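You operate a simulated robot arm through the tools that you are given. There is no shell and no other tool.

You are at the controls of a simulated two-armed robot. One attempt, no reset.

JOB
Take the beige towel from the worktop under the green-handled cupboard and lay it out flat on the end of the table.

Only the result counts: the job must be done as asked and must still hold three seconds after the hand-in. Knocking over, shifting, dropping, spilling or breaking anything else fails it. Flat cloth is picked up by pressing the open fingertips on it (5 to 10 N) and closing them slowly along it; thin cloth reads only 2 to 8 mm in the jaws.

ROBOT AND FRAMES
Two 7-joint arms with two-finger parallel grippers on one trunk, on a base that moves. Base frame: it is fixed to the floor where the robot stands at the start and does not move with it; the origin is under the middle of the robot, x ahead of it, y to its left, z up; the surface under the hand at the start is at about z = 900. Readings come in mm, rad, newtons and seconds.
The left shoulder is at the start at [50, 187, 1085], the right one opposite. With the tool pointing down near the work surface each hand reaches from about 100 to 660 mm from the robot's upright axis, wherever it stands, measured 20 degrees to its own side. Places, roughly: beige towel [500, -100, 900]; end of the table [-1000, -700, 800]. Payload 3.43 kg a hand.
The TCP of each hand is the grasp point between the finger pads, 30 mm short of the fingertips. In the tool frame z runs along the fingers and y along their closing line. Largest opening 94 mm; finger width 28, thickness 10; the body of the gripper, 50 by 96 mm, starts 55 mm behind the TCP.
Orientation is told as [roll, pitch, yaw] about the base's x, y, z axes, in that order, counted from this pose: with the fingers straight down and closing along the base's y, the tool's x points along the base's -x, its y along +y and its z along -z.

CONTROLS
- The arms move only by the tool move_arm. It takes "left_series", "right_series" or both (then of equal length, played together; a hand with none holds still); each is a list of rows, each a list of 7 numbers: the turn, a rotation vector about the base's x, y, z in rad, then the shift along the base's x, y, z in cm, then the finger opening in cm, from 0 to 9.4. In form: [[ax, ay, az, x, y, z, fingers], ...]. A call has 1 to 20 rows; each row is the pose to reach, as a shift and turn from the pose commanded when the call began. Each row takes 0.2 s and may step no farther than 50 mm and 0.15 rad from the row before; otherwise, or with a gripper value out of range, the whole call is refused. A pose out of reach is approached as far as the arm can. The call stops where the force on the tool passes 40 N (or 10 N more than at its start, if that is more) or the arm is blocked; 0.2 s more then pass. The fingers move at their own pace (about 153 mm/s each) and stop on an object; they squeeze with about 37 N. The grip force told is the motor's: it shows also when the fingers shut on nothing. Time passes only in rows, and 0.2 s behind the last, so rows that repeat a pose let the fingers close. It gives the time, the measured TCP pose, the force on the tool (base axes), the opening and the grip force at its end, in the units of the frame above (readings bear some noise), with the torque about the TCP (base axes, N m) and any sound that the robot's microphone picked up.
- Cameras (640 x 400 px; columns grow to the right, rows downward): "scene" is now at [91.8, -77.3, 1242.2]; the picture's right is [-0.92, -0.39, 0.00], its down [-0.24, 0.58, -0.78] and it looks along [0.30, -0.72, -0.63] (base axes); focal length 214 px, centre (320, 200). "left" rides on the left gripper at [76, -14, -102] in its tool frame; the picture's right is [0.18, 0.98, 0.00], its down [-0.75, 0.14, -0.64] and it looks along [-0.63, 0.12, 0.77] (tool axes); focal length 243 px, centre (320, 200). "right" rides on the right gripper at [76, 14, -102] in its tool frame; the picture's right is [-0.18, 0.98, 0.00], its down [-0.75, -0.14, -0.64] and it looks along [-0.63, -0.12, 0.77] (tool axes); focal length 243 px, centre (320, 200). There is no depth. A picture from a camera that has moved, and an enlarged one, comes with that camera's place and axes in the base frame and with its lens.
- grab_frame(camera): a new picture of that camera. It takes no simulated time.
- lift_body(by): slides the trunk up (or, below 0, down) by that many mm; the arms and the scene camera ride with it, the base frame stays. It gives what a move gives, with no picture.
- roll_base(legs): drives the robot by 1 to 6 legs, each [ahead, left, turn to the left] in mm, mm and rad, along the robot's own axes; the way and the turn of a leg run together, so that a leg with both is an arc; at most 1500 mm and 3.142 rad a leg. The arms and the cameras ride along, it lands a little off, and it stops where it bumps. It gives what a move gives.
- pan_tilt(pan, tilt): turns the head with the scene camera to pan (to the left, within 1.396 rad either way) and tilt (down, from -0.506 to 1.204), counted from straight ahead of the robot. It gives what a move gives.
- enlarge(camera, box): a new picture of the part [left, top, right, bottom] of that camera's present view, enlarged. It takes no simulated time.
- close_job(): hands the job in; it is judged then, once.

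Nothing tells you exact positions but the pictures and the camera data. Unless the task says otherwise, let go and move clear before handing in.

The tools are called after ">>>" as name(argument=value, ...) on one line, values as JSON. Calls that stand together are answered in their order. move_arm: Moves the arms, as the interface text tells. Its arguments: {"type":"object","properties":{"left_series":{"type":"array","items":{"type":"array","items":{"type":"number"}}},"right_series":{"type":"array","items":{"type":"array","items":{"type":"number"}}}},"required":[]} The other tools are called the same way: lift_body (by) moves the trunk up or down; roll_base (legs) drives the base; pan_tilt (pan, tilt) turns the head that bears the scene camera; grab_frame (camera) takes a picture; enlarge (camera, box) takes an enlarged picture of a part of a camera's view; close_job () hands the job in.

At the start:

```text
time: 0.0
left_ee_pos: [451.5, 67.2, 1109.6]
left_orientation: [-0.001, 0.001, 0.003]
left_contact_force: [0.3, 0.3, 0.1]
left_moment: [0.0, 0.01, -0.03]
left_grip_width: 93.8
left_gripper_force: 0.0
right_ee_pos: [371.2, -281.6, 1141.8]
right_orientation: [0.0, -0.001, 0.0]
right_contact_force: [0.0, 0.5, -0.1]
right_moment: [0.03, 0.01, 0.02]
right_grip_width: 94.1
right_gripper_force: 0.0
trunk travel left (down, up): [-300.0, 132.0]
robot x, y, heading: [0.8, -1.9, -0.004]
head pan, tilt (commanded): [-1.175, 0.675]
```

scene: 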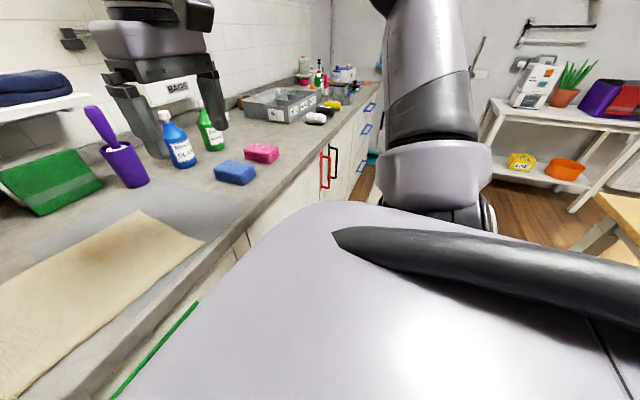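
right: 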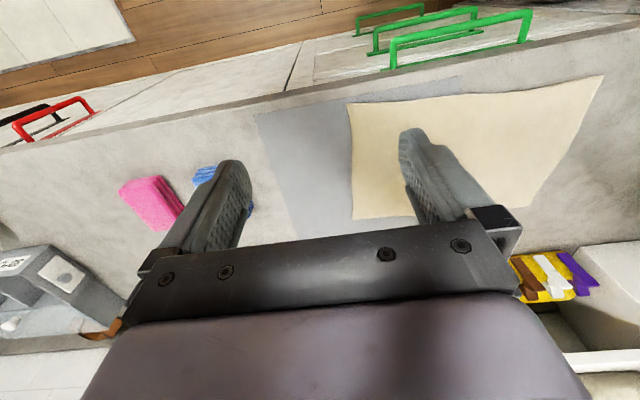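
left: 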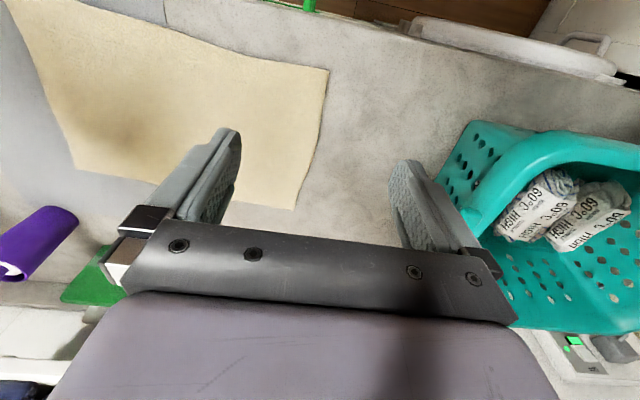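

The beige towel lies nearly flat on the worktop, with corners at about [438, 75], [661, 58], [637, -269] and [413, -252] at z≈900. Before planning the pick I'll look around to find the table.

>>> pan_tilt(pan=-1.396, tilt=0.4)

>>> grab_frame(camera="scene")

>>> pan_tilt(pan=0.0, tilt=0.9)

>>> grab_frame(camera="scene")

>>> pan_tilt(pan=1.396, tilt=0.4)

>>> grab_frame(camera="scene")

```text
time: 0.8
left_ee_pos: [452.0, 67.2, 1109.7]
left_orientation: [-0.002, 0.001, 0.003]
left_contact_force: [0.0, 0.3, 0.8]
left_moment: [0.01, 0.03, -0.01]
left_grip_width: 93.9
left_gripper_force: 0.0
right_ee_pos: [370.9, -280.7, 1141.5]
right_orientation: [0.0, -0.001, 0.0]
right_contact_force: [-0.1, 0.4, 0.8]
right_moment: [-0.01, 0.05, 0.0]
right_grip_width: 93.9
right_gripper_force: 0.0
trunk travel left (down, up): [-300.0, 132.0]
robot x, y, heading: [1.1, 1.4, 0.0]
head pan, tilt (commanded): [-1.396, 0.4]
```

```text
taken
camera scene: at [74.8, -89.3, 1266.9], right [-0.98, -0.17, 0.0], down [-0.07, 0.38, -0.92], along [0.16, -0.91, -0.39], focal length 214 px, centre (320, 200)
```

scene: 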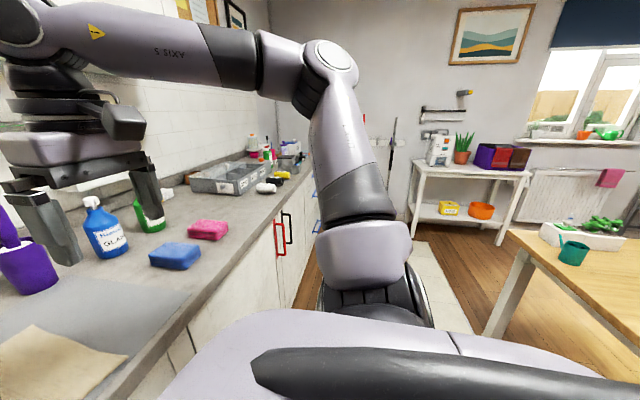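

```text
time: 2.3
left_ee_pos: [452.1, 68.2, 1109.6]
left_orientation: [0.001, 0.001, 0.001]
left_contact_force: [0.0, 0.5, 0.4]
left_moment: [0.02, 0.03, 0.0]
left_grip_width: 94.0
left_gripper_force: 0.1
right_ee_pos: [372.0, -280.9, 1140.9]
right_orientation: [0.001, -0.001, -0.001]
right_contact_force: [-0.4, 0.5, -0.2]
right_moment: [-0.01, 0.0, 0.03]
right_grip_width: 93.9
right_gripper_force: 0.1
trunk travel left (down, up): [-300.0, 132.0]
robot x, y, heading: [-4.2, 0.9, 0.001]
head pan, tilt (commanded): [0.0, 0.901]
```

```text
taken
camera scene: at [134.2, 1.8, 1224.0], right [0.0, -1.0, 0.0], down [-0.78, 0.0, -0.62], along [0.62, 0.0, -0.78], focal length 214 px, centre (320, 200)
```

scene: 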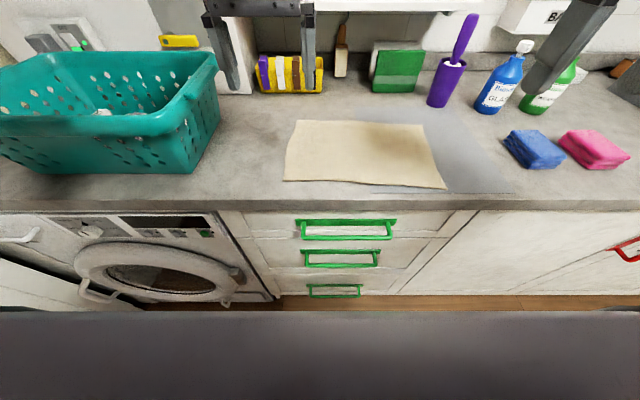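

```text
time: 3.8
left_ee_pos: [451.4, 67.7, 1110.5]
left_orientation: [0.001, 0.0, 0.002]
left_contact_force: [0.3, 0.3, -0.9]
left_moment: [-0.02, -0.02, -0.01]
left_grip_width: 94.0
left_gripper_force: 0.0
right_ee_pos: [371.5, -281.3, 1140.1]
right_orientation: [-0.001, 0.0, 0.001]
right_contact_force: [-0.6, -0.3, -0.3]
right_moment: [-0.02, 0.01, 0.0]
right_grip_width: 93.9
right_gripper_force: 0.0
trunk travel left (down, up): [-300.0, 132.0]
robot x, y, heading: [1.7, 2.5, 0.002]
head pan, tilt (commanded): [1.396, 0.4]
```

```text
taken
camera scene: at [74.9, 93.1, 1266.9], right [0.98, -0.17, 0.0], down [-0.07, -0.38, -0.92], along [0.16, 0.91, -0.39], focal length 214 px, centre (320, 200)
```

scene: 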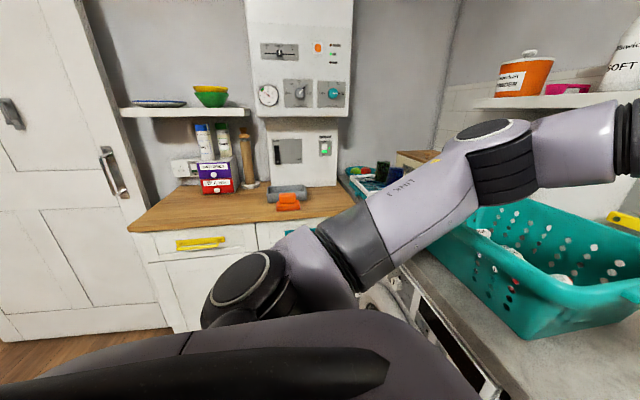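

The towel lies on top of a grey patch that extends to its right. I'll zoom in to tell whether it's a mat or just a surface marking.

>>> pan_tilt(pan=-0.2, tilt=1.0)

>>> enlarge(camera="scene", box=[200, 40, 520, 240])

>>> enlarge(camera="right", box=[220, 60, 640, 300])

>>> enlarge(camera="left", box=[0, 0, 400, 250])

```text
time: 5.5
left_ee_pos: [451.5, 68.0, 1110.6]
left_orientation: [0.0, 0.001, 0.004]
left_contact_force: [0.2, 1.1, -0.3]
left_moment: [0.0, 0.03, 0.02]
left_grip_width: 93.8
left_gripper_force: 0.1
right_ee_pos: [370.7, -280.7, 1140.2]
right_orientation: [-0.001, 0.0, 0.0]
right_contact_force: [-0.8, 0.4, -0.3]
right_moment: [0.0, 0.01, -0.02]
right_grip_width: 93.9
right_gripper_force: 0.1
trunk travel left (down, up): [-300.0, 132.0]
robot x, y, heading: [-4.7, 1.1, -0.0]
head pan, tilt (commanded): [-0.201, 1.0]
```

```text
2.00 times, centred on (360, 140) of scene
camera zoom: at [127.0, -11.9, 1216.7], right [-0.2, -0.98, 0.0], down [-0.82, 0.17, -0.54], along [0.53, -0.11, -0.84], focal length 429 px, centre (240, 320)
```

zoom: 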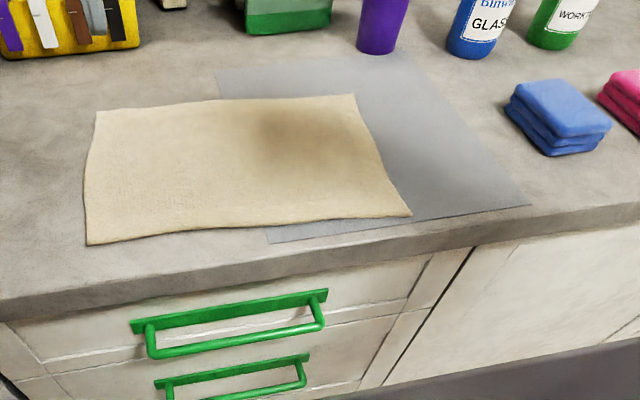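

```text
1.52 times, centred on (430, 180) of right
camera zoom: at [295.6, -267.0, 1243.1], right [0.18, 0.98, 0.0], down [0.75, -0.14, 0.64], along [0.63, -0.12, -0.77], focal length 370 px, centre (152, 230)
```

zoom: 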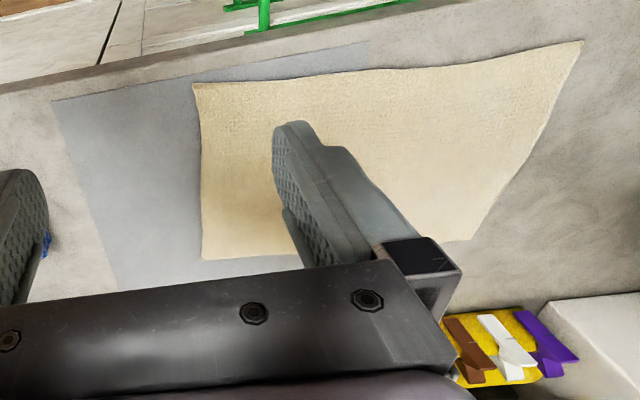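

```text
1.60 times, centred on (200, 125) of left
camera zoom: at [376.9, 52.5, 1211.7], right [-0.19, 0.98, 0.0], down [0.75, 0.14, 0.64], along [0.63, 0.12, -0.77], focal length 388 px, centre (512, 320)
```

zoom: 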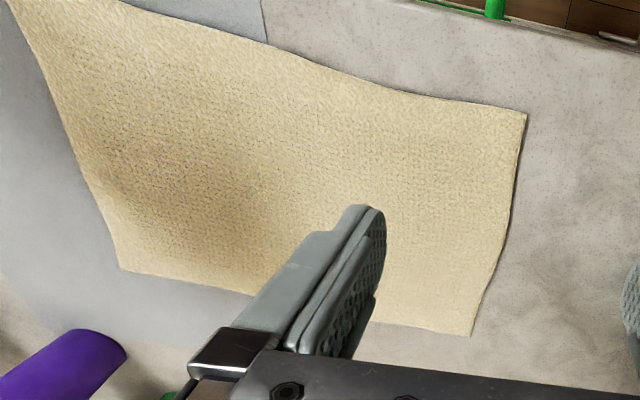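

The grey patch looks like a thin mat or marking with its front edge close to the towel's. Before picking I'll raise the trunk, back off a little and turn right to see the table.

>>> lift_body(by=130)

>>> roll_base(legs=[[-80, 0, 0], [0, 0, -0.6]])

>>> pan_tilt(pan=-1.396, tilt=0.5)

>>> grab_frame(camera="scene")

```text
time: 7.1
left_ee_pos: [451.0, 67.3, 1239.5]
left_orientation: [-0.001, 0.001, 0.002]
left_contact_force: [0.0, 0.5, 0.6]
left_moment: [0.02, 0.06, 0.01]
left_grip_width: 93.9
left_gripper_force: 0.1
right_ee_pos: [371.1, -281.0, 1271.2]
right_orientation: [0.001, 0.0, -0.001]
right_contact_force: [0.0, 0.0, -0.3]
right_moment: [0.0, 0.0, 0.02]
right_grip_width: 94.1
right_gripper_force: 0.0
trunk travel left (down, up): [-430.0, 2.0]
robot x, y, heading: [2.0, -2.3, 0.001]
head pan, tilt (commanded): [-0.201, 1.0]
```

```text
time: 9.8
left_ee_pos: [332.6, -198.3, 1239.6]
left_orientation: [-0.001, 0.0, -0.596]
left_contact_force: [0.2, 0.6, -0.1]
left_moment: [0.02, 0.01, 0.0]
left_grip_width: 93.8
left_gripper_force: 0.0
right_ee_pos: [69.2, -440.9, 1270.9]
right_orientation: [0.0, 0.0, -0.596]
right_contact_force: [-0.3, 0.7, -1.0]
right_moment: [-0.03, -0.01, 0.02]
right_grip_width: 94.0
right_gripper_force: 0.1
trunk travel left (down, up): [-430.0, 2.0]
robot x, y, heading: [-77.0, 0.8, -0.598]
head pan, tilt (commanded): [-0.201, 1.0]
```

```text
time: 11.2
left_ee_pos: [332.5, -198.0, 1239.6]
left_orientation: [0.0, -0.001, -0.595]
left_contact_force: [0.1, -0.5, -0.2]
left_moment: [-0.01, 0.03, -0.04]
left_grip_width: 93.7
left_gripper_force: 0.1
right_ee_pos: [69.7, -439.5, 1271.2]
right_orientation: [0.001, 0.0, -0.597]
right_contact_force: [0.0, 0.3, 0.0]
right_moment: [-0.01, -0.02, -0.01]
right_grip_width: 94.0
right_gripper_force: 0.0
trunk travel left (down, up): [-430.0, 2.0]
robot x, y, heading: [-78.7, -1.7, -0.598]
head pan, tilt (commanded): [-1.396, 0.499]
```

```text
taken
camera scene: at [-68.1, -113.9, 1387.8], right [-0.91, 0.41, 0.0], down [0.2, 0.44, -0.88], along [-0.36, -0.8, -0.48], focal length 214 px, centre (320, 200)
```

scene: 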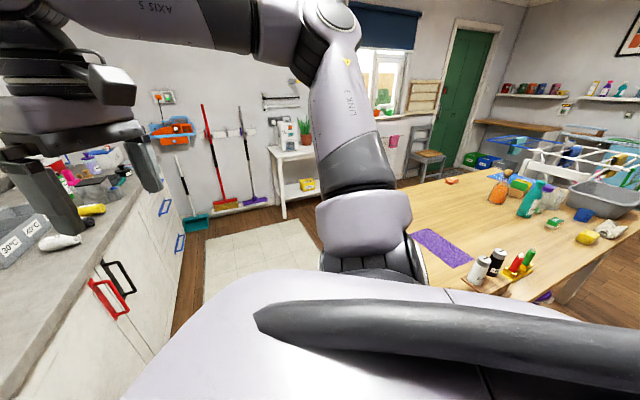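

The table is behind and to the right, with a purple strip and several objects on it. I'll turn further right for an unblocked view of its end.

>>> roll_base(legs=[[0, 0, -0.9]])

>>> pan_tilt(pan=-0.9, tilt=0.6)

>>> grab_frame(camera="scene")

>>> pan_tilt(pan=-0.2, tilt=0.5)

>>> grab_frame(camera="scene")

```text
time: 13.9
left_ee_pos: [23.9, -444.9, 1239.4]
left_orientation: [-0.001, -0.001, -1.492]
left_contact_force: [-0.4, 0.5, 0.7]
left_moment: [-0.03, -0.04, -0.03]
left_grip_width: 94.1
left_gripper_force: 0.0
right_ee_pos: [-330.9, -392.2, 1270.2]
right_orientation: [0.001, 0.001, -1.492]
right_contact_force: [-0.7, 0.3, -0.3]
right_moment: [-0.02, 0.05, 0.0]
right_grip_width: 93.9
right_gripper_force: 0.2
trunk travel left (down, up): [-430.0, 2.0]
robot x, y, heading: [-76.3, -1.6, -1.494]
head pan, tilt (commanded): [-1.396, 0.499]
```

```text
time: 14.8
left_ee_pos: [23.0, -444.9, 1239.2]
left_orientation: [0.0, -0.001, -1.489]
left_contact_force: [0.7, 0.1, -0.2]
left_moment: [0.0, 0.05, 0.03]
left_grip_width: 94.1
left_gripper_force: 0.1
right_ee_pos: [-329.3, -392.4, 1270.8]
right_orientation: [0.0, -0.001, -1.491]
right_contact_force: [0.6, -0.9, 0.1]
right_moment: [0.02, -0.03, 0.0]
right_grip_width: 93.7
right_gripper_force: 0.2
trunk travel left (down, up): [-430.0, 2.0]
robot x, y, heading: [-73.7, 2.7, -1.497]
head pan, tilt (commanded): [-0.901, 0.6]
```

```text
taken
camera scene: at [-139.4, -116.4, 1378.8], right [-0.68, 0.73, 0.0], down [0.41, 0.38, -0.83], along [-0.6, -0.56, -0.56], focal length 214 px, centre (320, 200)
```

scene: 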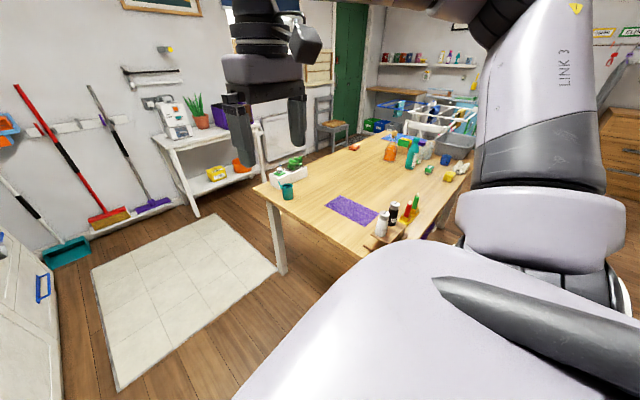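

```text
time: 15.9
left_ee_pos: [24.5, -446.1, 1239.0]
left_orientation: [0.0, 0.001, -1.491]
left_contact_force: [0.0, 0.9, -0.5]
left_moment: [0.0, 0.02, -0.01]
left_grip_width: 93.9
left_gripper_force: 0.0
right_ee_pos: [-329.0, -391.8, 1270.6]
right_orientation: [0.0, -0.001, -1.493]
right_contact_force: [-0.1, -0.1, -0.3]
right_moment: [0.0, -0.02, 0.02]
right_grip_width: 94.1
right_gripper_force: 0.0
trunk travel left (down, up): [-430.0, 2.0]
robot x, y, heading: [-79.2, -0.8, -1.496]
head pan, tilt (commanded): [-0.201, 0.499]
```

```text
taken
camera scene: at [-85.8, -146.6, 1387.8], right [-0.99, 0.12, 0.0], down [0.06, 0.48, -0.88], along [-0.11, -0.87, -0.48], focal length 214 px, centre (320, 200)
```

scene: 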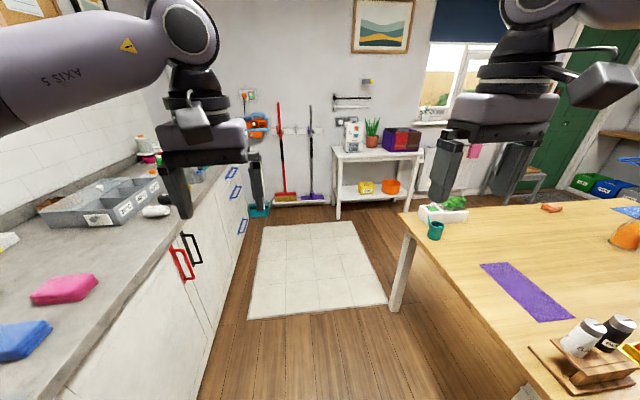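

The table's long axis runs along -x with its end at x≈-606 and y from about -1030 to -220. A purple strip, cup, tray and salt/pepper board sit close to that end, and the area around [-1050, -720] looks clear. I'll check how far the robot's base sticks out and see more of the table.

>>> pan_tilt(pan=0.0, tilt=1.204)

>>> grab_frame(camera="scene")

>>> pan_tilt(pan=-0.6, tilt=0.55)

>>> grab_frame(camera="scene")

```text
time: 17.0
left_ee_pos: [24.0, -446.0, 1239.0]
left_orientation: [0.002, 0.0, -1.49]
left_contact_force: [0.2, -0.2, 0.7]
left_moment: [-0.03, 0.01, -0.02]
left_grip_width: 94.2
left_gripper_force: 0.0
right_ee_pos: [-330.3, -393.2, 1271.5]
right_orientation: [0.001, 0.0, -1.492]
right_contact_force: [0.2, 0.1, 0.1]
right_moment: [-0.01, 0.0, -0.01]
right_grip_width: 94.2
right_gripper_force: 0.1
trunk travel left (down, up): [-430.0, 2.0]
robot x, y, heading: [-78.6, -2.0, -1.493]
head pan, tilt (commanded): [0.0, 1.201]
```

```text
taken
camera scene: at [-70.2, -112.1, 1334.2], right [-1.0, -0.08, 0.0], down [-0.07, 0.93, -0.36], along [0.03, -0.36, -0.93], focal length 214 px, centre (320, 200)
```

scene: 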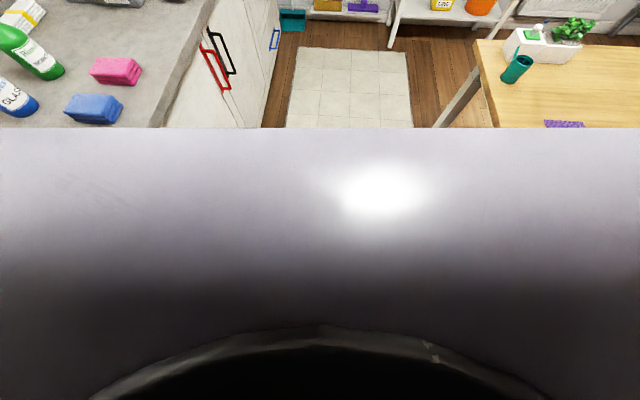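

```text
time: 18.0
left_ee_pos: [23.1, -445.6, 1240.0]
left_orientation: [0.001, -0.001, -1.49]
left_contact_force: [0.3, 0.3, 0.2]
left_moment: [0.01, -0.03, -0.01]
left_grip_width: 93.9
left_gripper_force: 0.1
right_ee_pos: [-330.8, -393.1, 1269.4]
right_orientation: [0.0, 0.002, -1.493]
right_contact_force: [-0.1, 0.4, -1.1]
right_moment: [-0.01, -0.01, -0.03]
right_grip_width: 94.2
right_gripper_force: 0.1
trunk travel left (down, up): [-430.0, 2.0]
robot x, y, heading: [-80.1, -1.1, -1.49]
head pan, tilt (commanded): [-0.6, 0.55]
```

```text
taken
camera scene: at [-119.3, -134.2, 1383.2], right [-0.87, 0.5, 0.0], down [0.26, 0.45, -0.85], along [-0.42, -0.74, -0.52], focal length 214 px, centre (320, 200)
```

scene: 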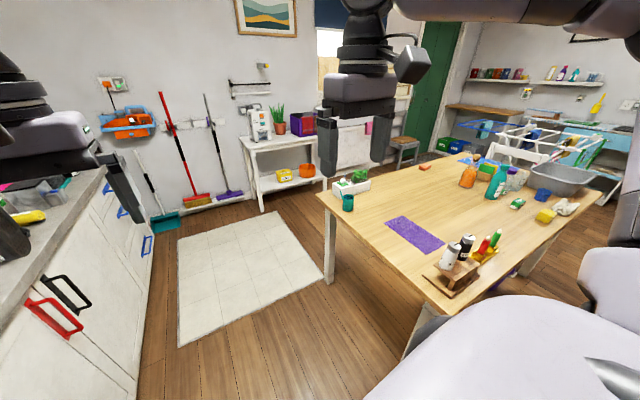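

The clear zone runs from about x=-880 to -1390 and y=-1040 to -250, and I can reach it later from the y<-1040 side. I'll return to the worktop to pick the towel first.

>>> roll_base(legs=[[0, 0, 1.492]])

>>> roll_base(legs=[[80, 0, 0]])

>>> lift_body(by=-130)

>>> pan_tilt(pan=-0.1, tilt=0.95)

>>> grab_frame(camera="scene")

>>> grab_frame(camera="right")

>>> grab_frame(camera="left")

```text
time: 22.0
left_ee_pos: [371.7, 68.3, 1239.0]
left_orientation: [-0.001, 0.0, 0.002]
left_contact_force: [0.4, 0.5, -0.2]
left_moment: [0.01, -0.04, 0.0]
left_grip_width: 94.1
left_gripper_force: 0.1
right_ee_pos: [292.8, -280.2, 1270.9]
right_orientation: [0.0, 0.001, 0.0]
right_contact_force: [-0.3, -0.8, 0.1]
right_moment: [0.04, 0.04, 0.0]
right_grip_width: 94.0
right_gripper_force: 0.0
trunk travel left (down, up): [-430.0, 2.0]
robot x, y, heading: [-80.0, 3.7, 0.001]
head pan, tilt (commanded): [-0.6, 0.55]
```

```text
time: 23.1
left_ee_pos: [451.8, 68.3, 1239.4]
left_orientation: [0.0, 0.0, 0.002]
left_contact_force: [0.1, -0.1, -0.4]
left_moment: [-0.04, 0.03, -0.01]
left_grip_width: 94.1
left_gripper_force: 0.0
right_ee_pos: [372.0, -280.5, 1270.3]
right_orientation: [0.0, 0.001, 0.001]
right_contact_force: [0.1, 1.0, -0.6]
right_moment: [0.02, 0.02, 0.02]
right_grip_width: 94.2
right_gripper_force: 0.1
trunk travel left (down, up): [-430.0, 2.0]
robot x, y, heading: [0.2, -0.9, -0.004]
head pan, tilt (commanded): [-0.6, 0.55]
```

```text
time: 24.7
left_ee_pos: [451.3, 68.1, 1110.5]
left_orientation: [-0.001, 0.0, 0.003]
left_contact_force: [-1.4, 0.4, -0.3]
left_moment: [0.04, 0.02, -0.04]
left_grip_width: 94.0
left_gripper_force: 0.1
right_ee_pos: [371.7, -279.7, 1142.6]
right_orientation: [-0.001, -0.001, 0.0]
right_contact_force: [0.3, -0.7, 0.7]
right_moment: [0.01, 0.03, 0.0]
right_grip_width: 94.0
right_gripper_force: 0.0
trunk travel left (down, up): [-300.0, 132.0]
robot x, y, heading: [2.3, 1.8, 0.001]
head pan, tilt (commanded): [-0.6, 0.55]
```

```text
time: 25.6
left_ee_pos: [451.1, 69.8, 1109.3]
left_orientation: [0.0, 0.0, 0.001]
left_contact_force: [-0.3, 0.6, -1.2]
left_moment: [-0.01, 0.03, -0.01]
left_grip_width: 94.0
left_gripper_force: 0.0
right_ee_pos: [371.3, -280.3, 1142.0]
right_orientation: [0.0, -0.001, 0.0]
right_contact_force: [0.3, 0.3, 1.0]
right_moment: [-0.02, -0.02, -0.01]
right_grip_width: 94.0
right_gripper_force: 0.1
trunk travel left (down, up): [-300.0, 132.0]
robot x, y, heading: [-3.9, 1.8, 0.0]
head pan, tilt (commanded): [-0.099, 0.949]
```

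```text
taken
camera scene: at [131.0, -5.2, 1220.4], right [-0.1, -1.0, 0.0], down [-0.81, 0.08, -0.58], along [0.58, -0.06, -0.81], focal length 214 px, centre (320, 200)
```

scene: 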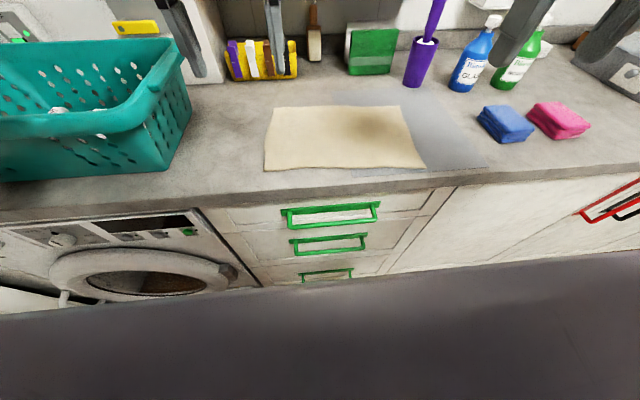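

```text
taken
camera right: at [295.7, -266.7, 1243.1], right [0.18, 0.98, 0.0], down [0.75, -0.14, 0.64], along [0.63, -0.12, -0.77], focal length 243 px, centre (320, 200)
```

right: 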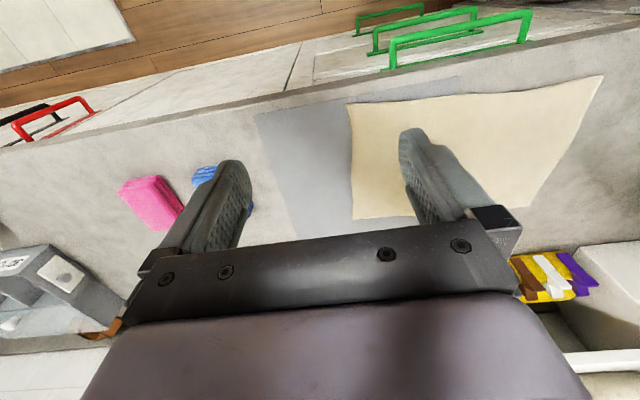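

```text
taken
camera left: at [376.7, 52.9, 1211.8], right [-0.19, 0.98, 0.0], down [0.75, 0.14, 0.64], along [0.63, 0.12, -0.77], focal length 243 px, centre (320, 200)
```

left: 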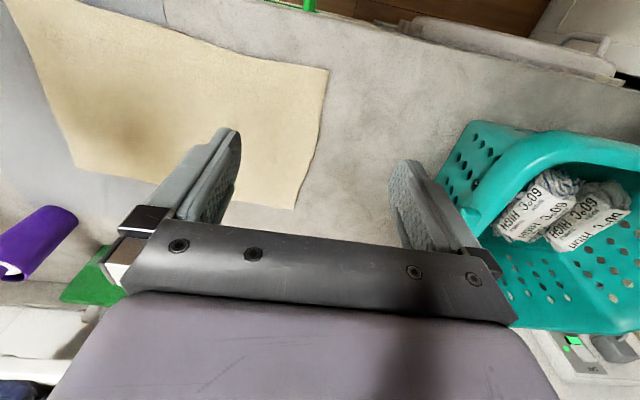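

I'm back at the start pose, with the towel unchanged. I'll bring both hands above the near corners, with the fingers 40 mm open and the fingertips about 40 mm over the cloth.

>>> move_arm(left_series=[[0, 0, 0, 0, -0.5, -2.5, 6], [0, 0, 0, 0, -0.9, -5, 4], [0, 0, 0, 0, -1.3, -7.5, 4], [0, 0, 0, 0, -1.8, -10, 4], [0, 0, 0, 0, -2.2, -12.5, 4], [0, 0, 0, 0, -2.6, -14, 4], [0, 0, 0, 0, -2.6, -14, 4]], right_series=[[0, 0, 0, 1, 1, -3, 6], [0, 0, 0, 2, 2, -6, 4], [0, 0, 0, 3, 3, -9, 4], [0, 0, 0, 4, 4, -12, 4], [0, 0, 0, 5, 5, -15, 4], [0, 0, 0, 5.6, 6, -17.2, 4], [0, 0, 0, 5.6, 6, -17.2, 4]])

>>> grab_frame(camera="left")

>>> grab_frame(camera="right")

>>> grab_frame(camera="scene")

```text
time: 27.2
left_ee_pos: [451.2, 42.5, 969.2]
left_orientation: [0.001, 0.0, 0.001]
left_contact_force: [-0.3, 0.1, -0.9]
left_moment: [0.0, 0.01, -0.02]
left_grip_width: 40.0
left_gripper_force: 0.1
right_ee_pos: [427.2, -219.7, 968.7]
right_orientation: [0.001, -0.002, 0.001]
right_contact_force: [-0.3, 0.6, -0.5]
right_moment: [-0.03, -0.01, -0.01]
right_grip_width: 39.8
right_gripper_force: 0.1
trunk travel left (down, up): [-300.0, 132.0]
robot x, y, heading: [3.3, -0.2, 0.002]
head pan, tilt (commanded): [-0.099, 0.949]
```

```text
taken
camera left: at [376.6, 27.8, 1071.2], right [-0.19, 0.98, 0.0], down [0.75, 0.14, 0.64], along [0.63, 0.12, -0.77], focal length 243 px, centre (320, 200)
```

left: 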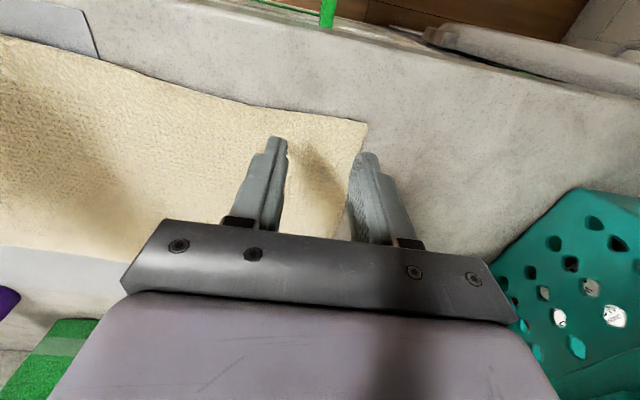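

```text
taken
camera right: at [351.0, -206.0, 1071.0], right [0.18, 0.98, 0.0], down [0.75, -0.14, 0.64], along [0.63, -0.12, -0.77], focal length 243 px, centre (320, 200)
```

right: 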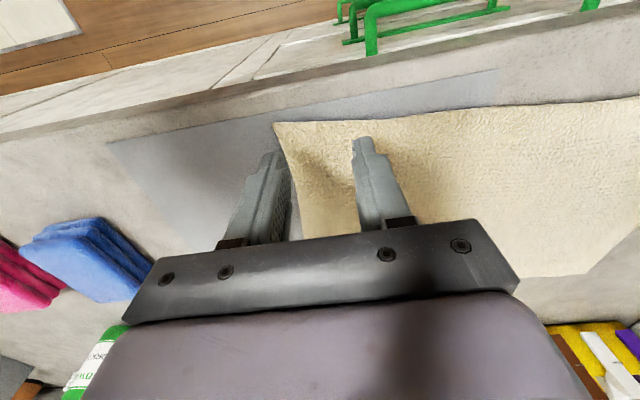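

```text
taken
camera scene: at [130.9, -5.1, 1220.3], right [-0.1, -1.0, 0.0], down [-0.81, 0.08, -0.58], along [0.58, -0.06, -0.81], focal length 214 px, centre (320, 200)
```

scene: 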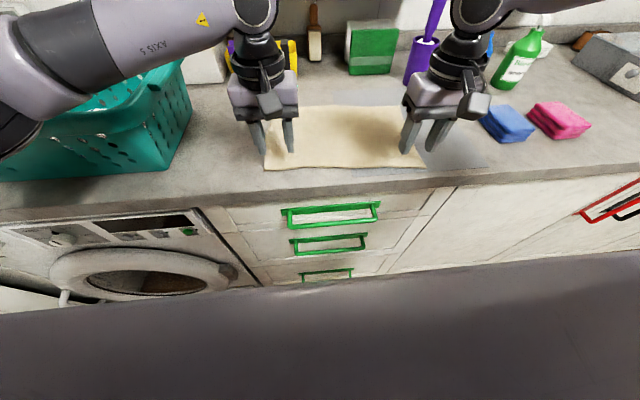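

Both hands are over the corners (A≈[439, 74], D≈[414, -251]). I'll shift them slightly inward along x and come down close to contact.

>>> move_arm(left_series=[[0, 0, 0, 0.3, 0, -1, 4], [0, 0, 0, 0.3, 0, -2, 4], [0, 0, 0, 0.3, 0, -3, 4], [0, 0, 0, 0.3, 0, -3.4, 4]], right_series=[[0, 0, 0, 0.6, 0, -1, 4], [0, 0, 0, 0.6, 0, -2, 4], [0, 0, 0, 0.6, 0, -3, 4], [0, 0, 0, 0.6, 0, -3.4, 4]])

```text
time: 28.2
left_ee_pos: [452.5, 41.4, 935.4]
left_orientation: [0.001, 0.001, 0.001]
left_contact_force: [0.1, 0.7, 1.3]
left_moment: [0.0, 0.01, -0.03]
left_grip_width: 39.9
left_gripper_force: 0.1
right_ee_pos: [434.0, -219.7, 936.2]
right_orientation: [-0.001, -0.001, -0.001]
right_contact_force: [0.6, 1.4, -0.2]
right_moment: [0.0, 0.0, 0.01]
right_grip_width: 40.2
right_gripper_force: 0.1
trunk travel left (down, up): [-300.0, 132.0]
robot x, y, heading: [2.0, 1.6, -0.004]
head pan, tilt (commanded): [-0.099, 0.949]
```

Neither hand is in contact yet, so I'll lower the left one in 1 mm steps and watch the force.

>>> move_arm(left_series=[[0, 0, 0, 0, 0, -0.1, 4], [0, 0, 0, 0, 0, -0.2, 4], [0, 0, 0, 0, 0, -0.2, 4]], right_series=[[0, 0, 0, 0, 0, -0.1, 4], [0, 0, 0, 0, 0, -0.2, 4], [0, 0, 0, 0, 0, -0.2, 4]])

>>> move_arm(left_series=[[0, 0, 0, 0, 0, -0.1, 4], [0, 0, 0, 0, 0, -0.1, 4]], right_series=[[0, 0, 0, 0, 0, -0.1, 4], [0, 0, 0, 0, 0, -0.1, 4]])

```text
time: 29.0
left_ee_pos: [454.6, 41.2, 933.9]
left_orientation: [-0.002, -0.003, 0.002]
left_contact_force: [0.6, -0.2, 3.3]
left_moment: [-0.03, -0.03, 0.0]
left_grip_width: 40.0
left_gripper_force: 0.0
right_ee_pos: [434.8, -220.5, 933.5]
right_orientation: [0.0, -0.001, -0.003]
right_contact_force: [-1.2, -0.3, 3.8]
right_moment: [0.0, 0.03, 0.05]
right_grip_width: 40.2
right_gripper_force: 0.0
trunk travel left (down, up): [-300.0, 132.0]
robot x, y, heading: [1.4, 3.6, -0.003]
head pan, tilt (commanded): [-0.099, 0.949]
```

```text
time: 29.6
left_ee_pos: [454.3, 42.6, 933.7]
left_orientation: [-0.002, -0.003, 0.001]
left_contact_force: [2.0, 0.1, 6.8]
left_moment: [-0.02, -0.08, 0.04]
left_grip_width: 39.9
left_gripper_force: 0.0
right_ee_pos: [433.4, -220.9, 933.9]
right_orientation: [0.0, -0.004, -0.001]
right_contact_force: [0.4, -0.5, 10.0]
right_moment: [0.01, 0.02, 0.03]
right_grip_width: 40.0
right_gripper_force: 0.1
trunk travel left (down, up): [-300.0, 132.0]
robot x, y, heading: [-0.6, -0.0, -0.001]
head pan, tilt (commanded): [-0.099, 0.949]
```

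Both fingertips are pressing on the cloth with about 7 to 10 N. I'll close slowly, shifting each hand inward so the inner finger stays put and the outer one gathers the cloth.

>>> move_arm(left_series=[[0, 0, 0, 0, -0.15, 0, 3.7], [0, 0, 0, 0, -0.3, 0, 3.4], [0, 0, 0, 0, -0.45, 0, 3.1], [0, 0, 0, 0, -0.6, 0, 2.8], [0, 0, 0, 0, -0.75, 0, 2.5], [0, 0, 0, 0, -0.9, 0, 2.2], [0, 0, 0, 0, -1.05, 0, 1.9], [0, 0, 0, 0, -1.2, 0, 1.6], [0, 0, 0, 0, -1.35, 0, 1.3], [0, 0, 0, 0, -1.5, 0, 1.0], [0, 0, 0, 0, -1.65, 0, 0.7], [0, 0, 0, 0, -1.8, 0, 0.4], [0, 0, 0, 0, -1.9, 0, 0.1], [0, 0, 0, 0, -1.9, 0, 0], [0, 0, 0, 0, -1.9, 0, 0], [0, 0, 0, 0, -1.9, 0, 0]], right_series=[[0, 0, 0, 0, 0.15, 0.03, 3.7], [0, 0, 0, 0, 0.3, 0.05, 3.4], [0, 0, 0, 0, 0.45, 0.05, 3.1], [0, 0, 0, 0, 0.6, 0.05, 2.8], [0, 0, 0, 0, 0.75, 0.05, 2.5], [0, 0, 0, 0, 0.9, 0.05, 2.2], [0, 0, 0, 0, 1.05, 0.05, 1.9], [0, 0, 0, 0, 1.2, 0.05, 1.6], [0, 0, 0, 0, 1.35, 0.05, 1.3], [0, 0, 0, 0, 1.5, 0.05, 1.0], [0, 0, 0, 0, 1.65, 0.05, 0.7], [0, 0, 0, 0, 1.8, 0.05, 0.4], [0, 0, 0, 0, 1.9, 0.05, 0.1], [0, 0, 0, 0, 1.9, 0.05, 0], [0, 0, 0, 0, 1.9, 0.05, 0], [0, 0, 0, 0, 1.9, 0.05, 0]])

>>> grab_frame(camera="left")

>>> grab_frame(camera="right")

```text
time: 33.0
left_ee_pos: [454.0, 23.6, 932.6]
left_orientation: [0.0, -0.002, 0.001]
left_contact_force: [-1.0, 1.4, 6.4]
left_moment: [0.09, 0.0, -0.05]
left_grip_width: 4.4
left_gripper_force: 37.2
right_ee_pos: [432.3, -202.0, 933.4]
right_orientation: [0.0, -0.001, -0.001]
right_contact_force: [1.1, -2.2, 9.8]
right_moment: [-0.06, -0.05, -0.03]
right_grip_width: 3.0
right_gripper_force: 36.6
trunk travel left (down, up): [-300.0, 132.0]
robot x, y, heading: [3.0, -1.2, -0.002]
head pan, tilt (commanded): [-0.099, 0.949]
```

```text
taken
camera left: at [379.3, 8.2, 1035.5], right [-0.19, 0.98, 0.0], down [0.75, 0.14, 0.64], along [0.63, 0.12, -0.77], focal length 243 px, centre (320, 200)
```

left: 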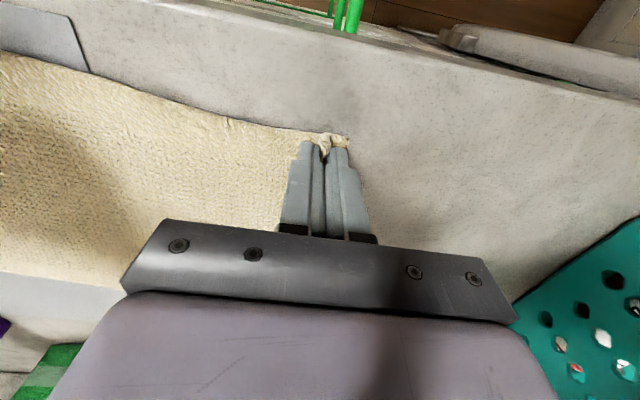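

```text
taken
camera right: at [356.8, -187.6, 1035.2], right [0.18, 0.98, 0.0], down [0.75, -0.14, 0.64], along [0.63, -0.12, -0.77], focal length 243 px, centre (320, 200)
```

right: 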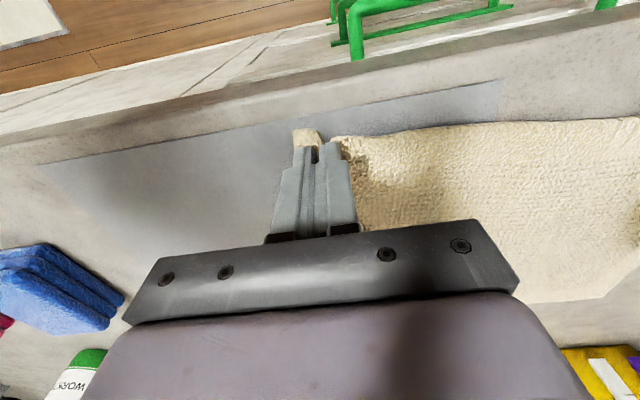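

Both grips hold cloth (4.4 and 3.0 mm). I'll lift about 50 mm and check that only the towel comes up.

>>> move_arm(left_series=[[0, 0, 0, 0, 0, 0.6, 0], [0, 0, 0, 0, 0, 1.2, 0], [0, 0, 0, 0, 0, 2, 0], [0, 0, 0, 0, 0, 3, 0], [0, 0, 0, 0, 0, 4, 0], [0, 0, 0, 0, 0, 5, 0], [0, 0, 0, 0, 0, 5, 0]], right_series=[[0, 0, 0, 0, 0, 0.6, 0], [0, 0, 0, 0, 0, 1.2, 0], [0, 0, 0, 0, 0, 2, 0], [0, 0, 0, 0, 0, 3, 0], [0, 0, 0, 0, 0, 4, 0], [0, 0, 0, 0, 0, 5, 0], [0, 0, 0, 0, 0, 5, 0]])

>>> grab_frame(camera="left")

>>> grab_frame(camera="right")

>>> grab_frame(camera="scene")

```text
time: 34.6
left_ee_pos: [454.3, 22.9, 983.2]
left_orientation: [-0.001, 0.0, 0.002]
left_contact_force: [-0.4, 0.6, 0.3]
left_moment: [0.0, 0.01, -0.05]
left_grip_width: 4.4
left_gripper_force: 37.1
right_ee_pos: [432.6, -202.4, 984.1]
right_orientation: [0.001, 0.0, 0.0]
right_contact_force: [-0.6, 0.1, -0.8]
right_moment: [0.03, -0.03, -0.03]
right_grip_width: 2.3
right_gripper_force: 36.8
trunk travel left (down, up): [-300.0, 132.0]
robot x, y, heading: [-0.6, -2.5, -0.003]
head pan, tilt (commanded): [-0.099, 0.949]
```

```text
taken
camera left: at [379.8, 7.8, 1084.8], right [-0.19, 0.98, 0.0], down [0.75, 0.14, 0.64], along [0.63, 0.12, -0.77], focal length 243 px, centre (320, 200)
```

left: 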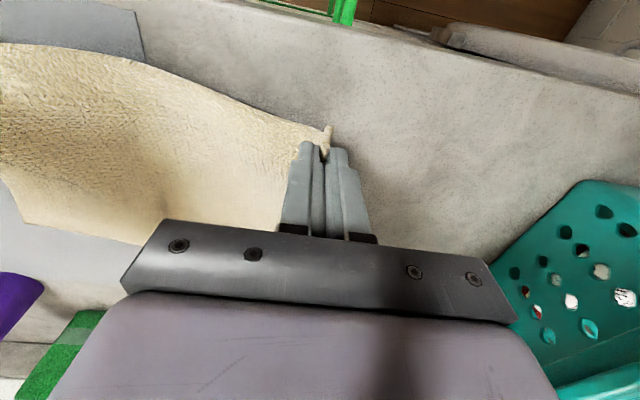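

```text
taken
camera right: at [356.8, -188.0, 1084.9], right [0.18, 0.98, 0.0], down [0.75, -0.14, 0.64], along [0.63, -0.12, -0.77], focal length 243 px, centre (320, 200)
```

right: 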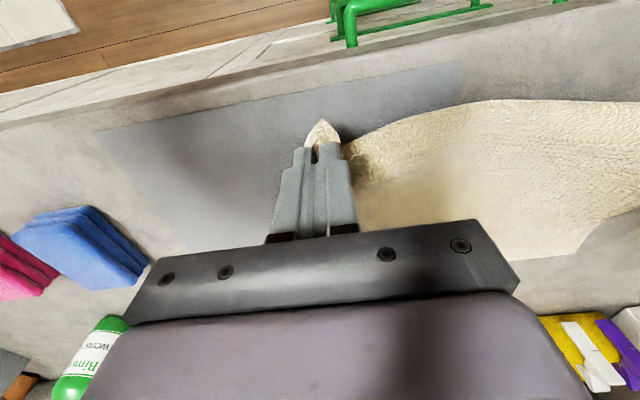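

```text
taken
camera scene: at [131.1, -5.2, 1220.3], right [-0.1, -1.0, 0.0], down [-0.81, 0.08, -0.58], along [0.58, -0.06, -0.81], focal length 214 px, centre (320, 200)
```

scene: 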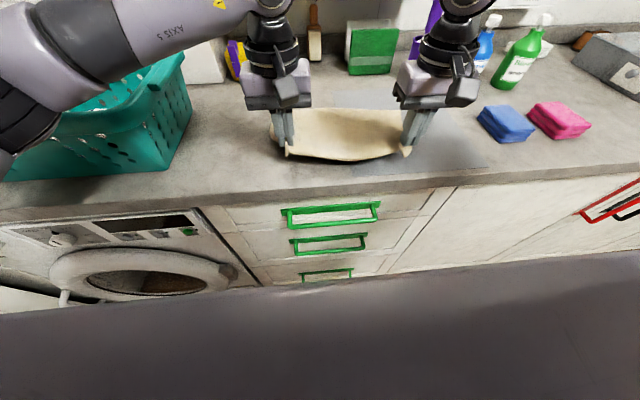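

Only the towel rises and the grey patch stays put. I'll peel it up while moving slightly forward so the far edge doesn't drag, then raise the trunk.

>>> move_arm(left_series=[[0, 0, 0, 1.5, 0, 2.5, 0], [0, 0, 0, 3, 0, 5, 0], [0, 0, 0, 5, 0, 7.5, 0], [0, 0, 0, 7, 0, 10, 0], [0, 0, 0, 9, 0, 12.5, 0], [0, 0, 0, 10.5, 0, 15, 0], [0, 0, 0, 12, 0, 17, 0], [0, 0, 0, 12, 0, 17, 0]], right_series=[[0, 0, 0, 1.5, 0, 2.5, 0], [0, 0, 0, 3, 0, 5, 0], [0, 0, 0, 5, 0, 7.5, 0], [0, 0, 0, 7, 0, 10, 0], [0, 0, 0, 9, 0, 12.5, 0], [0, 0, 0, 10.5, 0, 15, 0], [0, 0, 0, 12, 0, 17, 0], [0, 0, 0, 12, 0, 17, 0]])

>>> grab_frame(camera="scene")

>>> grab_frame(camera="right")

```text
time: 36.4
left_ee_pos: [539.2, 27.5, 1131.6]
left_orientation: [-0.022, 0.005, -0.022]
left_contact_force: [-3.2, -23.5, 0.3]
left_moment: [-0.72, 0.09, -0.11]
left_grip_width: 4.5
left_gripper_force: 37.3
left hand out of reach, approached as far as the arm can: row 6, 7, 8
right_ee_pos: [495.3, -235.0, 1135.1]
right_orientation: [0.017, -0.007, 0.027]
right_contact_force: [2.5, 22.8, -0.7]
right_moment: [0.65, -0.06, 0.41]
right_grip_width: 3.0
right_gripper_force: 36.9
right hand out of reach, approached as far as the arm can: row 4, 5, 6, 7, 8
trunk travel left (down, up): [-300.0, 132.0]
robot x, y, heading: [-2.1, -0.4, 0.001]
head pan, tilt (commanded): [-0.099, 0.949]
stopped in row 8 (left hand): the force on the tool passed its limit at 41 N (the readings are from after the stop); the commanded pose is now the measured one
```

```text
taken
camera scene: at [131.3, -4.7, 1220.2], right [-0.1, -1.0, 0.0], down [-0.81, 0.08, -0.58], along [0.58, -0.06, -0.81], focal length 214 px, centre (320, 200)
```

scene: 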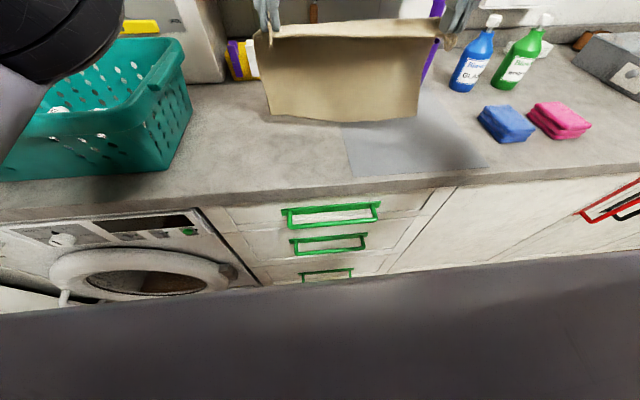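

```text
taken
camera right: at [417.9, -224.4, 1236.8], right [0.16, 0.99, 0.02], down [0.75, -0.13, 0.65], along [0.64, -0.09, -0.76], focal length 243 px, centre (320, 200)
```

right: 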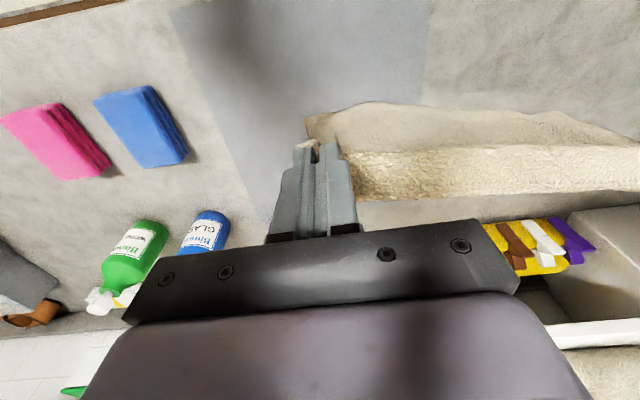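

The towel hangs cleanly, but the right hand hit its reach limit and stretched the cloth sideways. I'll relax the tension by bringing the hands closer together and pulling back slightly, then raise the trunk.

>>> move_arm(left_series=[[0.01, 0, 0.01, -0.5, -0.4, 0, 0], [0.02, -0.005, 0.02, -1, -0.8, 0, 0], [0.02, -0.005, 0.02, -1, -0.8, 0, 0]], right_series=[[-0.01, 0, -0.01, 0, 0.9, 0, 0], [-0.017, 0.007, -0.027, 0, 1.8, 0, 0], [-0.017, 0.007, -0.027, 0, 1.8, 0, 0]])

>>> lift_body(by=130)

>>> grab_frame(camera="scene")

```text
time: 37.2
left_ee_pos: [527.4, 22.9, 1131.6]
left_orientation: [0.007, -0.003, 0.007]
left_contact_force: [-0.7, -9.8, -0.6]
left_moment: [-0.37, 0.04, -0.15]
left_grip_width: 4.3
left_gripper_force: 37.0
right_ee_pos: [483.0, -230.5, 1131.8]
right_orientation: [-0.004, 0.001, -0.012]
right_contact_force: [0.7, 10.1, 0.2]
right_moment: [0.33, -0.02, 0.19]
right_grip_width: 2.7
right_gripper_force: 37.3
right hand out of reach, approached as far as the arm can: row 1, 2, 3
trunk travel left (down, up): [-300.0, 132.0]
robot x, y, heading: [2.2, 0.8, 0.001]
head pan, tilt (commanded): [-0.099, 0.949]
```

```text
time: 38.8
left_ee_pos: [528.9, 21.3, 1261.7]
left_orientation: [0.007, -0.001, 0.004]
left_contact_force: [-0.9, -9.8, 0.5]
left_moment: [-0.3, 0.06, -0.1]
left_grip_width: 4.0
left_gripper_force: 36.9
right_ee_pos: [482.8, -229.8, 1261.9]
right_orientation: [-0.004, 0.002, -0.01]
right_contact_force: [0.7, 8.6, 0.8]
right_moment: [0.23, 0.01, 0.19]
right_grip_width: 2.8
right_gripper_force: 37.1
trunk travel left (down, up): [-430.0, 2.0]
robot x, y, heading: [1.4, -2.0, -0.003]
head pan, tilt (commanded): [-0.099, 0.949]
```

```text
taken
camera scene: at [131.0, -5.2, 1350.3], right [-0.1, -1.0, 0.0], down [-0.81, 0.08, -0.58], along [0.58, -0.06, -0.81], focal length 214 px, centre (320, 200)
```

scene: 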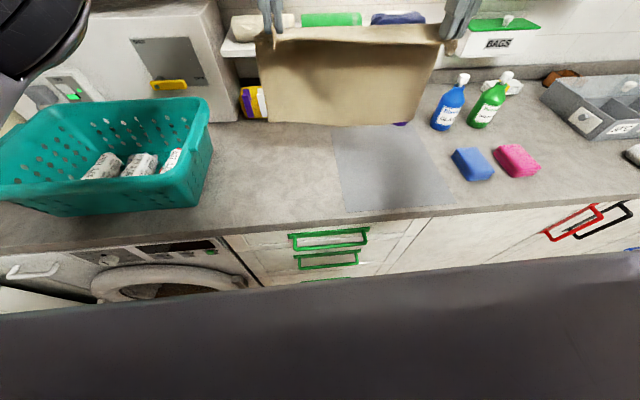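

The towel is clear of the worktop. I'll draw both hands back to about x=430 at equal depth with slight slack.

>>> move_arm(left_series=[[0, 0, 0, -2.5, 0, 0, 0], [0, 0, 0, -5, 0, 0, 0], [0, 0, 0, -7.5, 0, 0, 0], [0, 0, 0, -10, 0, 0, 0], [0, 0, 0, -10, 0, 0, 0]], right_series=[[0, 0, 0, -1.5, 0.3, 0, 0], [0, 0, 0, -3, 0.6, 0, 0], [0, 0, 0, -4.5, 0.9, 0, 0], [0, 0, 0, -6, 1.2, 0, 0], [0, 0, 0, -6, 1.2, 0, 0]])

>>> grab_frame(camera="scene")

```text
time: 40.0
left_ee_pos: [428.4, 21.4, 1263.3]
left_orientation: [0.007, -0.002, 0.005]
left_contact_force: [0.4, -0.7, -0.8]
left_moment: [-0.05, -0.01, -0.06]
left_grip_width: 4.4
left_gripper_force: 36.7
right_ee_pos: [423.9, -218.5, 1260.6]
right_orientation: [-0.007, 0.001, -0.012]
right_contact_force: [0.5, -0.1, 0.2]
right_moment: [0.05, -0.01, 0.02]
right_grip_width: 2.6
right_gripper_force: 36.9
trunk travel left (down, up): [-430.0, 2.0]
robot x, y, heading: [-2.2, 2.1, -0.003]
head pan, tilt (commanded): [-0.099, 0.949]
```

```text
taken
camera scene: at [131.3, -5.2, 1350.3], right [-0.1, -1.0, 0.0], down [-0.81, 0.08, -0.58], along [0.58, -0.06, -0.81], focal length 214 px, centre (320, 200)
```

scene: 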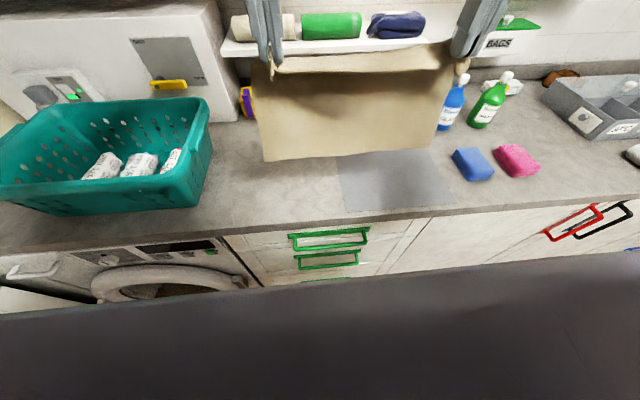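

The towel hangs flat and slack-free between both hands. Now I'll back off and turn right toward the corridor.

>>> roll_base(legs=[[-110, 0, 0], [0, 0, -1.571]])

>>> pan_tilt(pan=-0.3, tilt=0.5)

>>> grab_frame(camera="scene")

```text
time: 45.0
left_ee_pos: [-84.2, -428.1, 1263.6]
left_orientation: [0.006, -0.002, -1.554]
left_contact_force: [-0.4, -0.2, 0.6]
left_moment: [0.02, -0.02, 0.15]
left_grip_width: 4.1
left_gripper_force: 36.9
right_ee_pos: [-324.6, -426.3, 1262.1]
right_orientation: [-0.006, 0.001, -1.572]
right_contact_force: [0.4, -0.5, -0.5]
right_moment: [0.04, 0.0, 0.08]
right_grip_width: 2.5
right_gripper_force: 37.3
trunk travel left (down, up): [-430.0, 2.0]
robot x, y, heading: [-107.9, -4.2, -1.56]
head pan, tilt (commanded): [-0.099, 0.949]
```

```text
time: 45.9
left_ee_pos: [-83.8, -428.3, 1264.8]
left_orientation: [0.007, -0.004, -1.554]
left_contact_force: [0.5, 0.3, -0.2]
left_moment: [0.01, 0.01, 0.13]
left_grip_width: 4.4
left_gripper_force: 37.2
right_ee_pos: [-325.1, -425.8, 1262.2]
right_orientation: [-0.005, 0.002, -1.572]
right_contact_force: [-0.9, 0.0, -0.2]
right_moment: [0.0, -0.01, 0.12]
right_grip_width: 2.6
right_gripper_force: 37.2
trunk travel left (down, up): [-430.0, 2.0]
robot x, y, heading: [-110.7, 1.2, -1.56]
head pan, tilt (commanded): [-0.3, 0.499]
```

```text
taken
camera scene: at [-135.4, -143.8, 1387.7], right [-0.96, 0.29, 0.0], down [0.14, 0.46, -0.88], along [-0.25, -0.84, -0.48], focal length 214 px, centre (320, 200)
```

scene: 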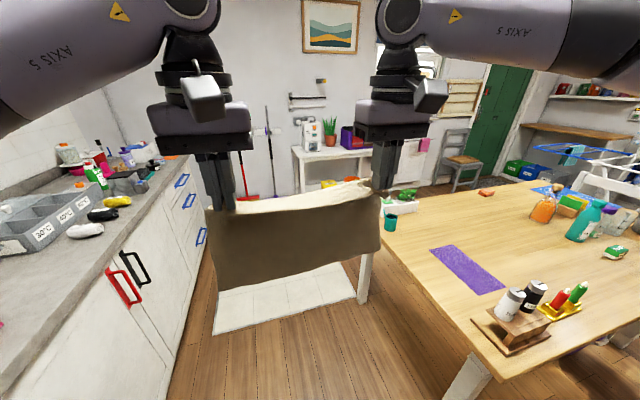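

The towel is still well held and the corridor ahead is clear. I'll drive forward in two stages.

>>> roll_base(legs=[[800, 0, 0]])

>>> grab_frame(camera="scene")

```text
time: 50.2
left_ee_pos: [-75.1, -1224.6, 1263.4]
left_orientation: [0.007, -0.002, -1.555]
left_contact_force: [0.3, -0.9, -0.8]
left_moment: [0.01, 0.02, 0.11]
left_grip_width: 4.3
left_gripper_force: 37.2
right_ee_pos: [-315.3, -1222.1, 1261.7]
right_orientation: [-0.005, 0.001, -1.571]
right_contact_force: [0.3, 0.5, 0.2]
right_moment: [0.01, 0.02, 0.08]
right_grip_width: 2.3
right_gripper_force: 36.6
trunk travel left (down, up): [-430.0, 2.0]
robot x, y, heading: [-102.4, -794.4, -1.556]
head pan, tilt (commanded): [-0.3, 0.499]
```

```text
taken
camera scene: at [-126.3, -940.4, 1387.8], right [-0.96, 0.28, 0.0], down [0.14, 0.46, -0.88], along [-0.25, -0.84, -0.48], focal length 214 px, centre (320, 200)
```

scene: 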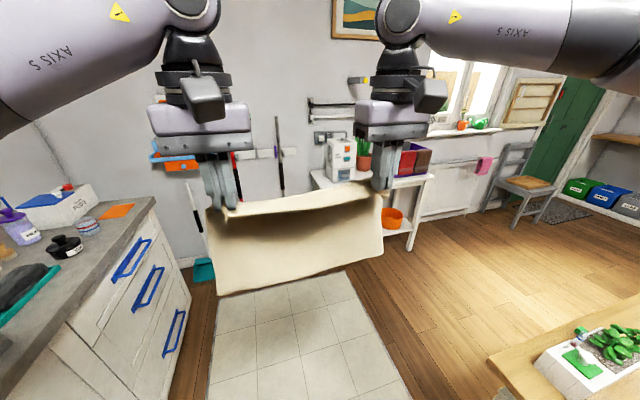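

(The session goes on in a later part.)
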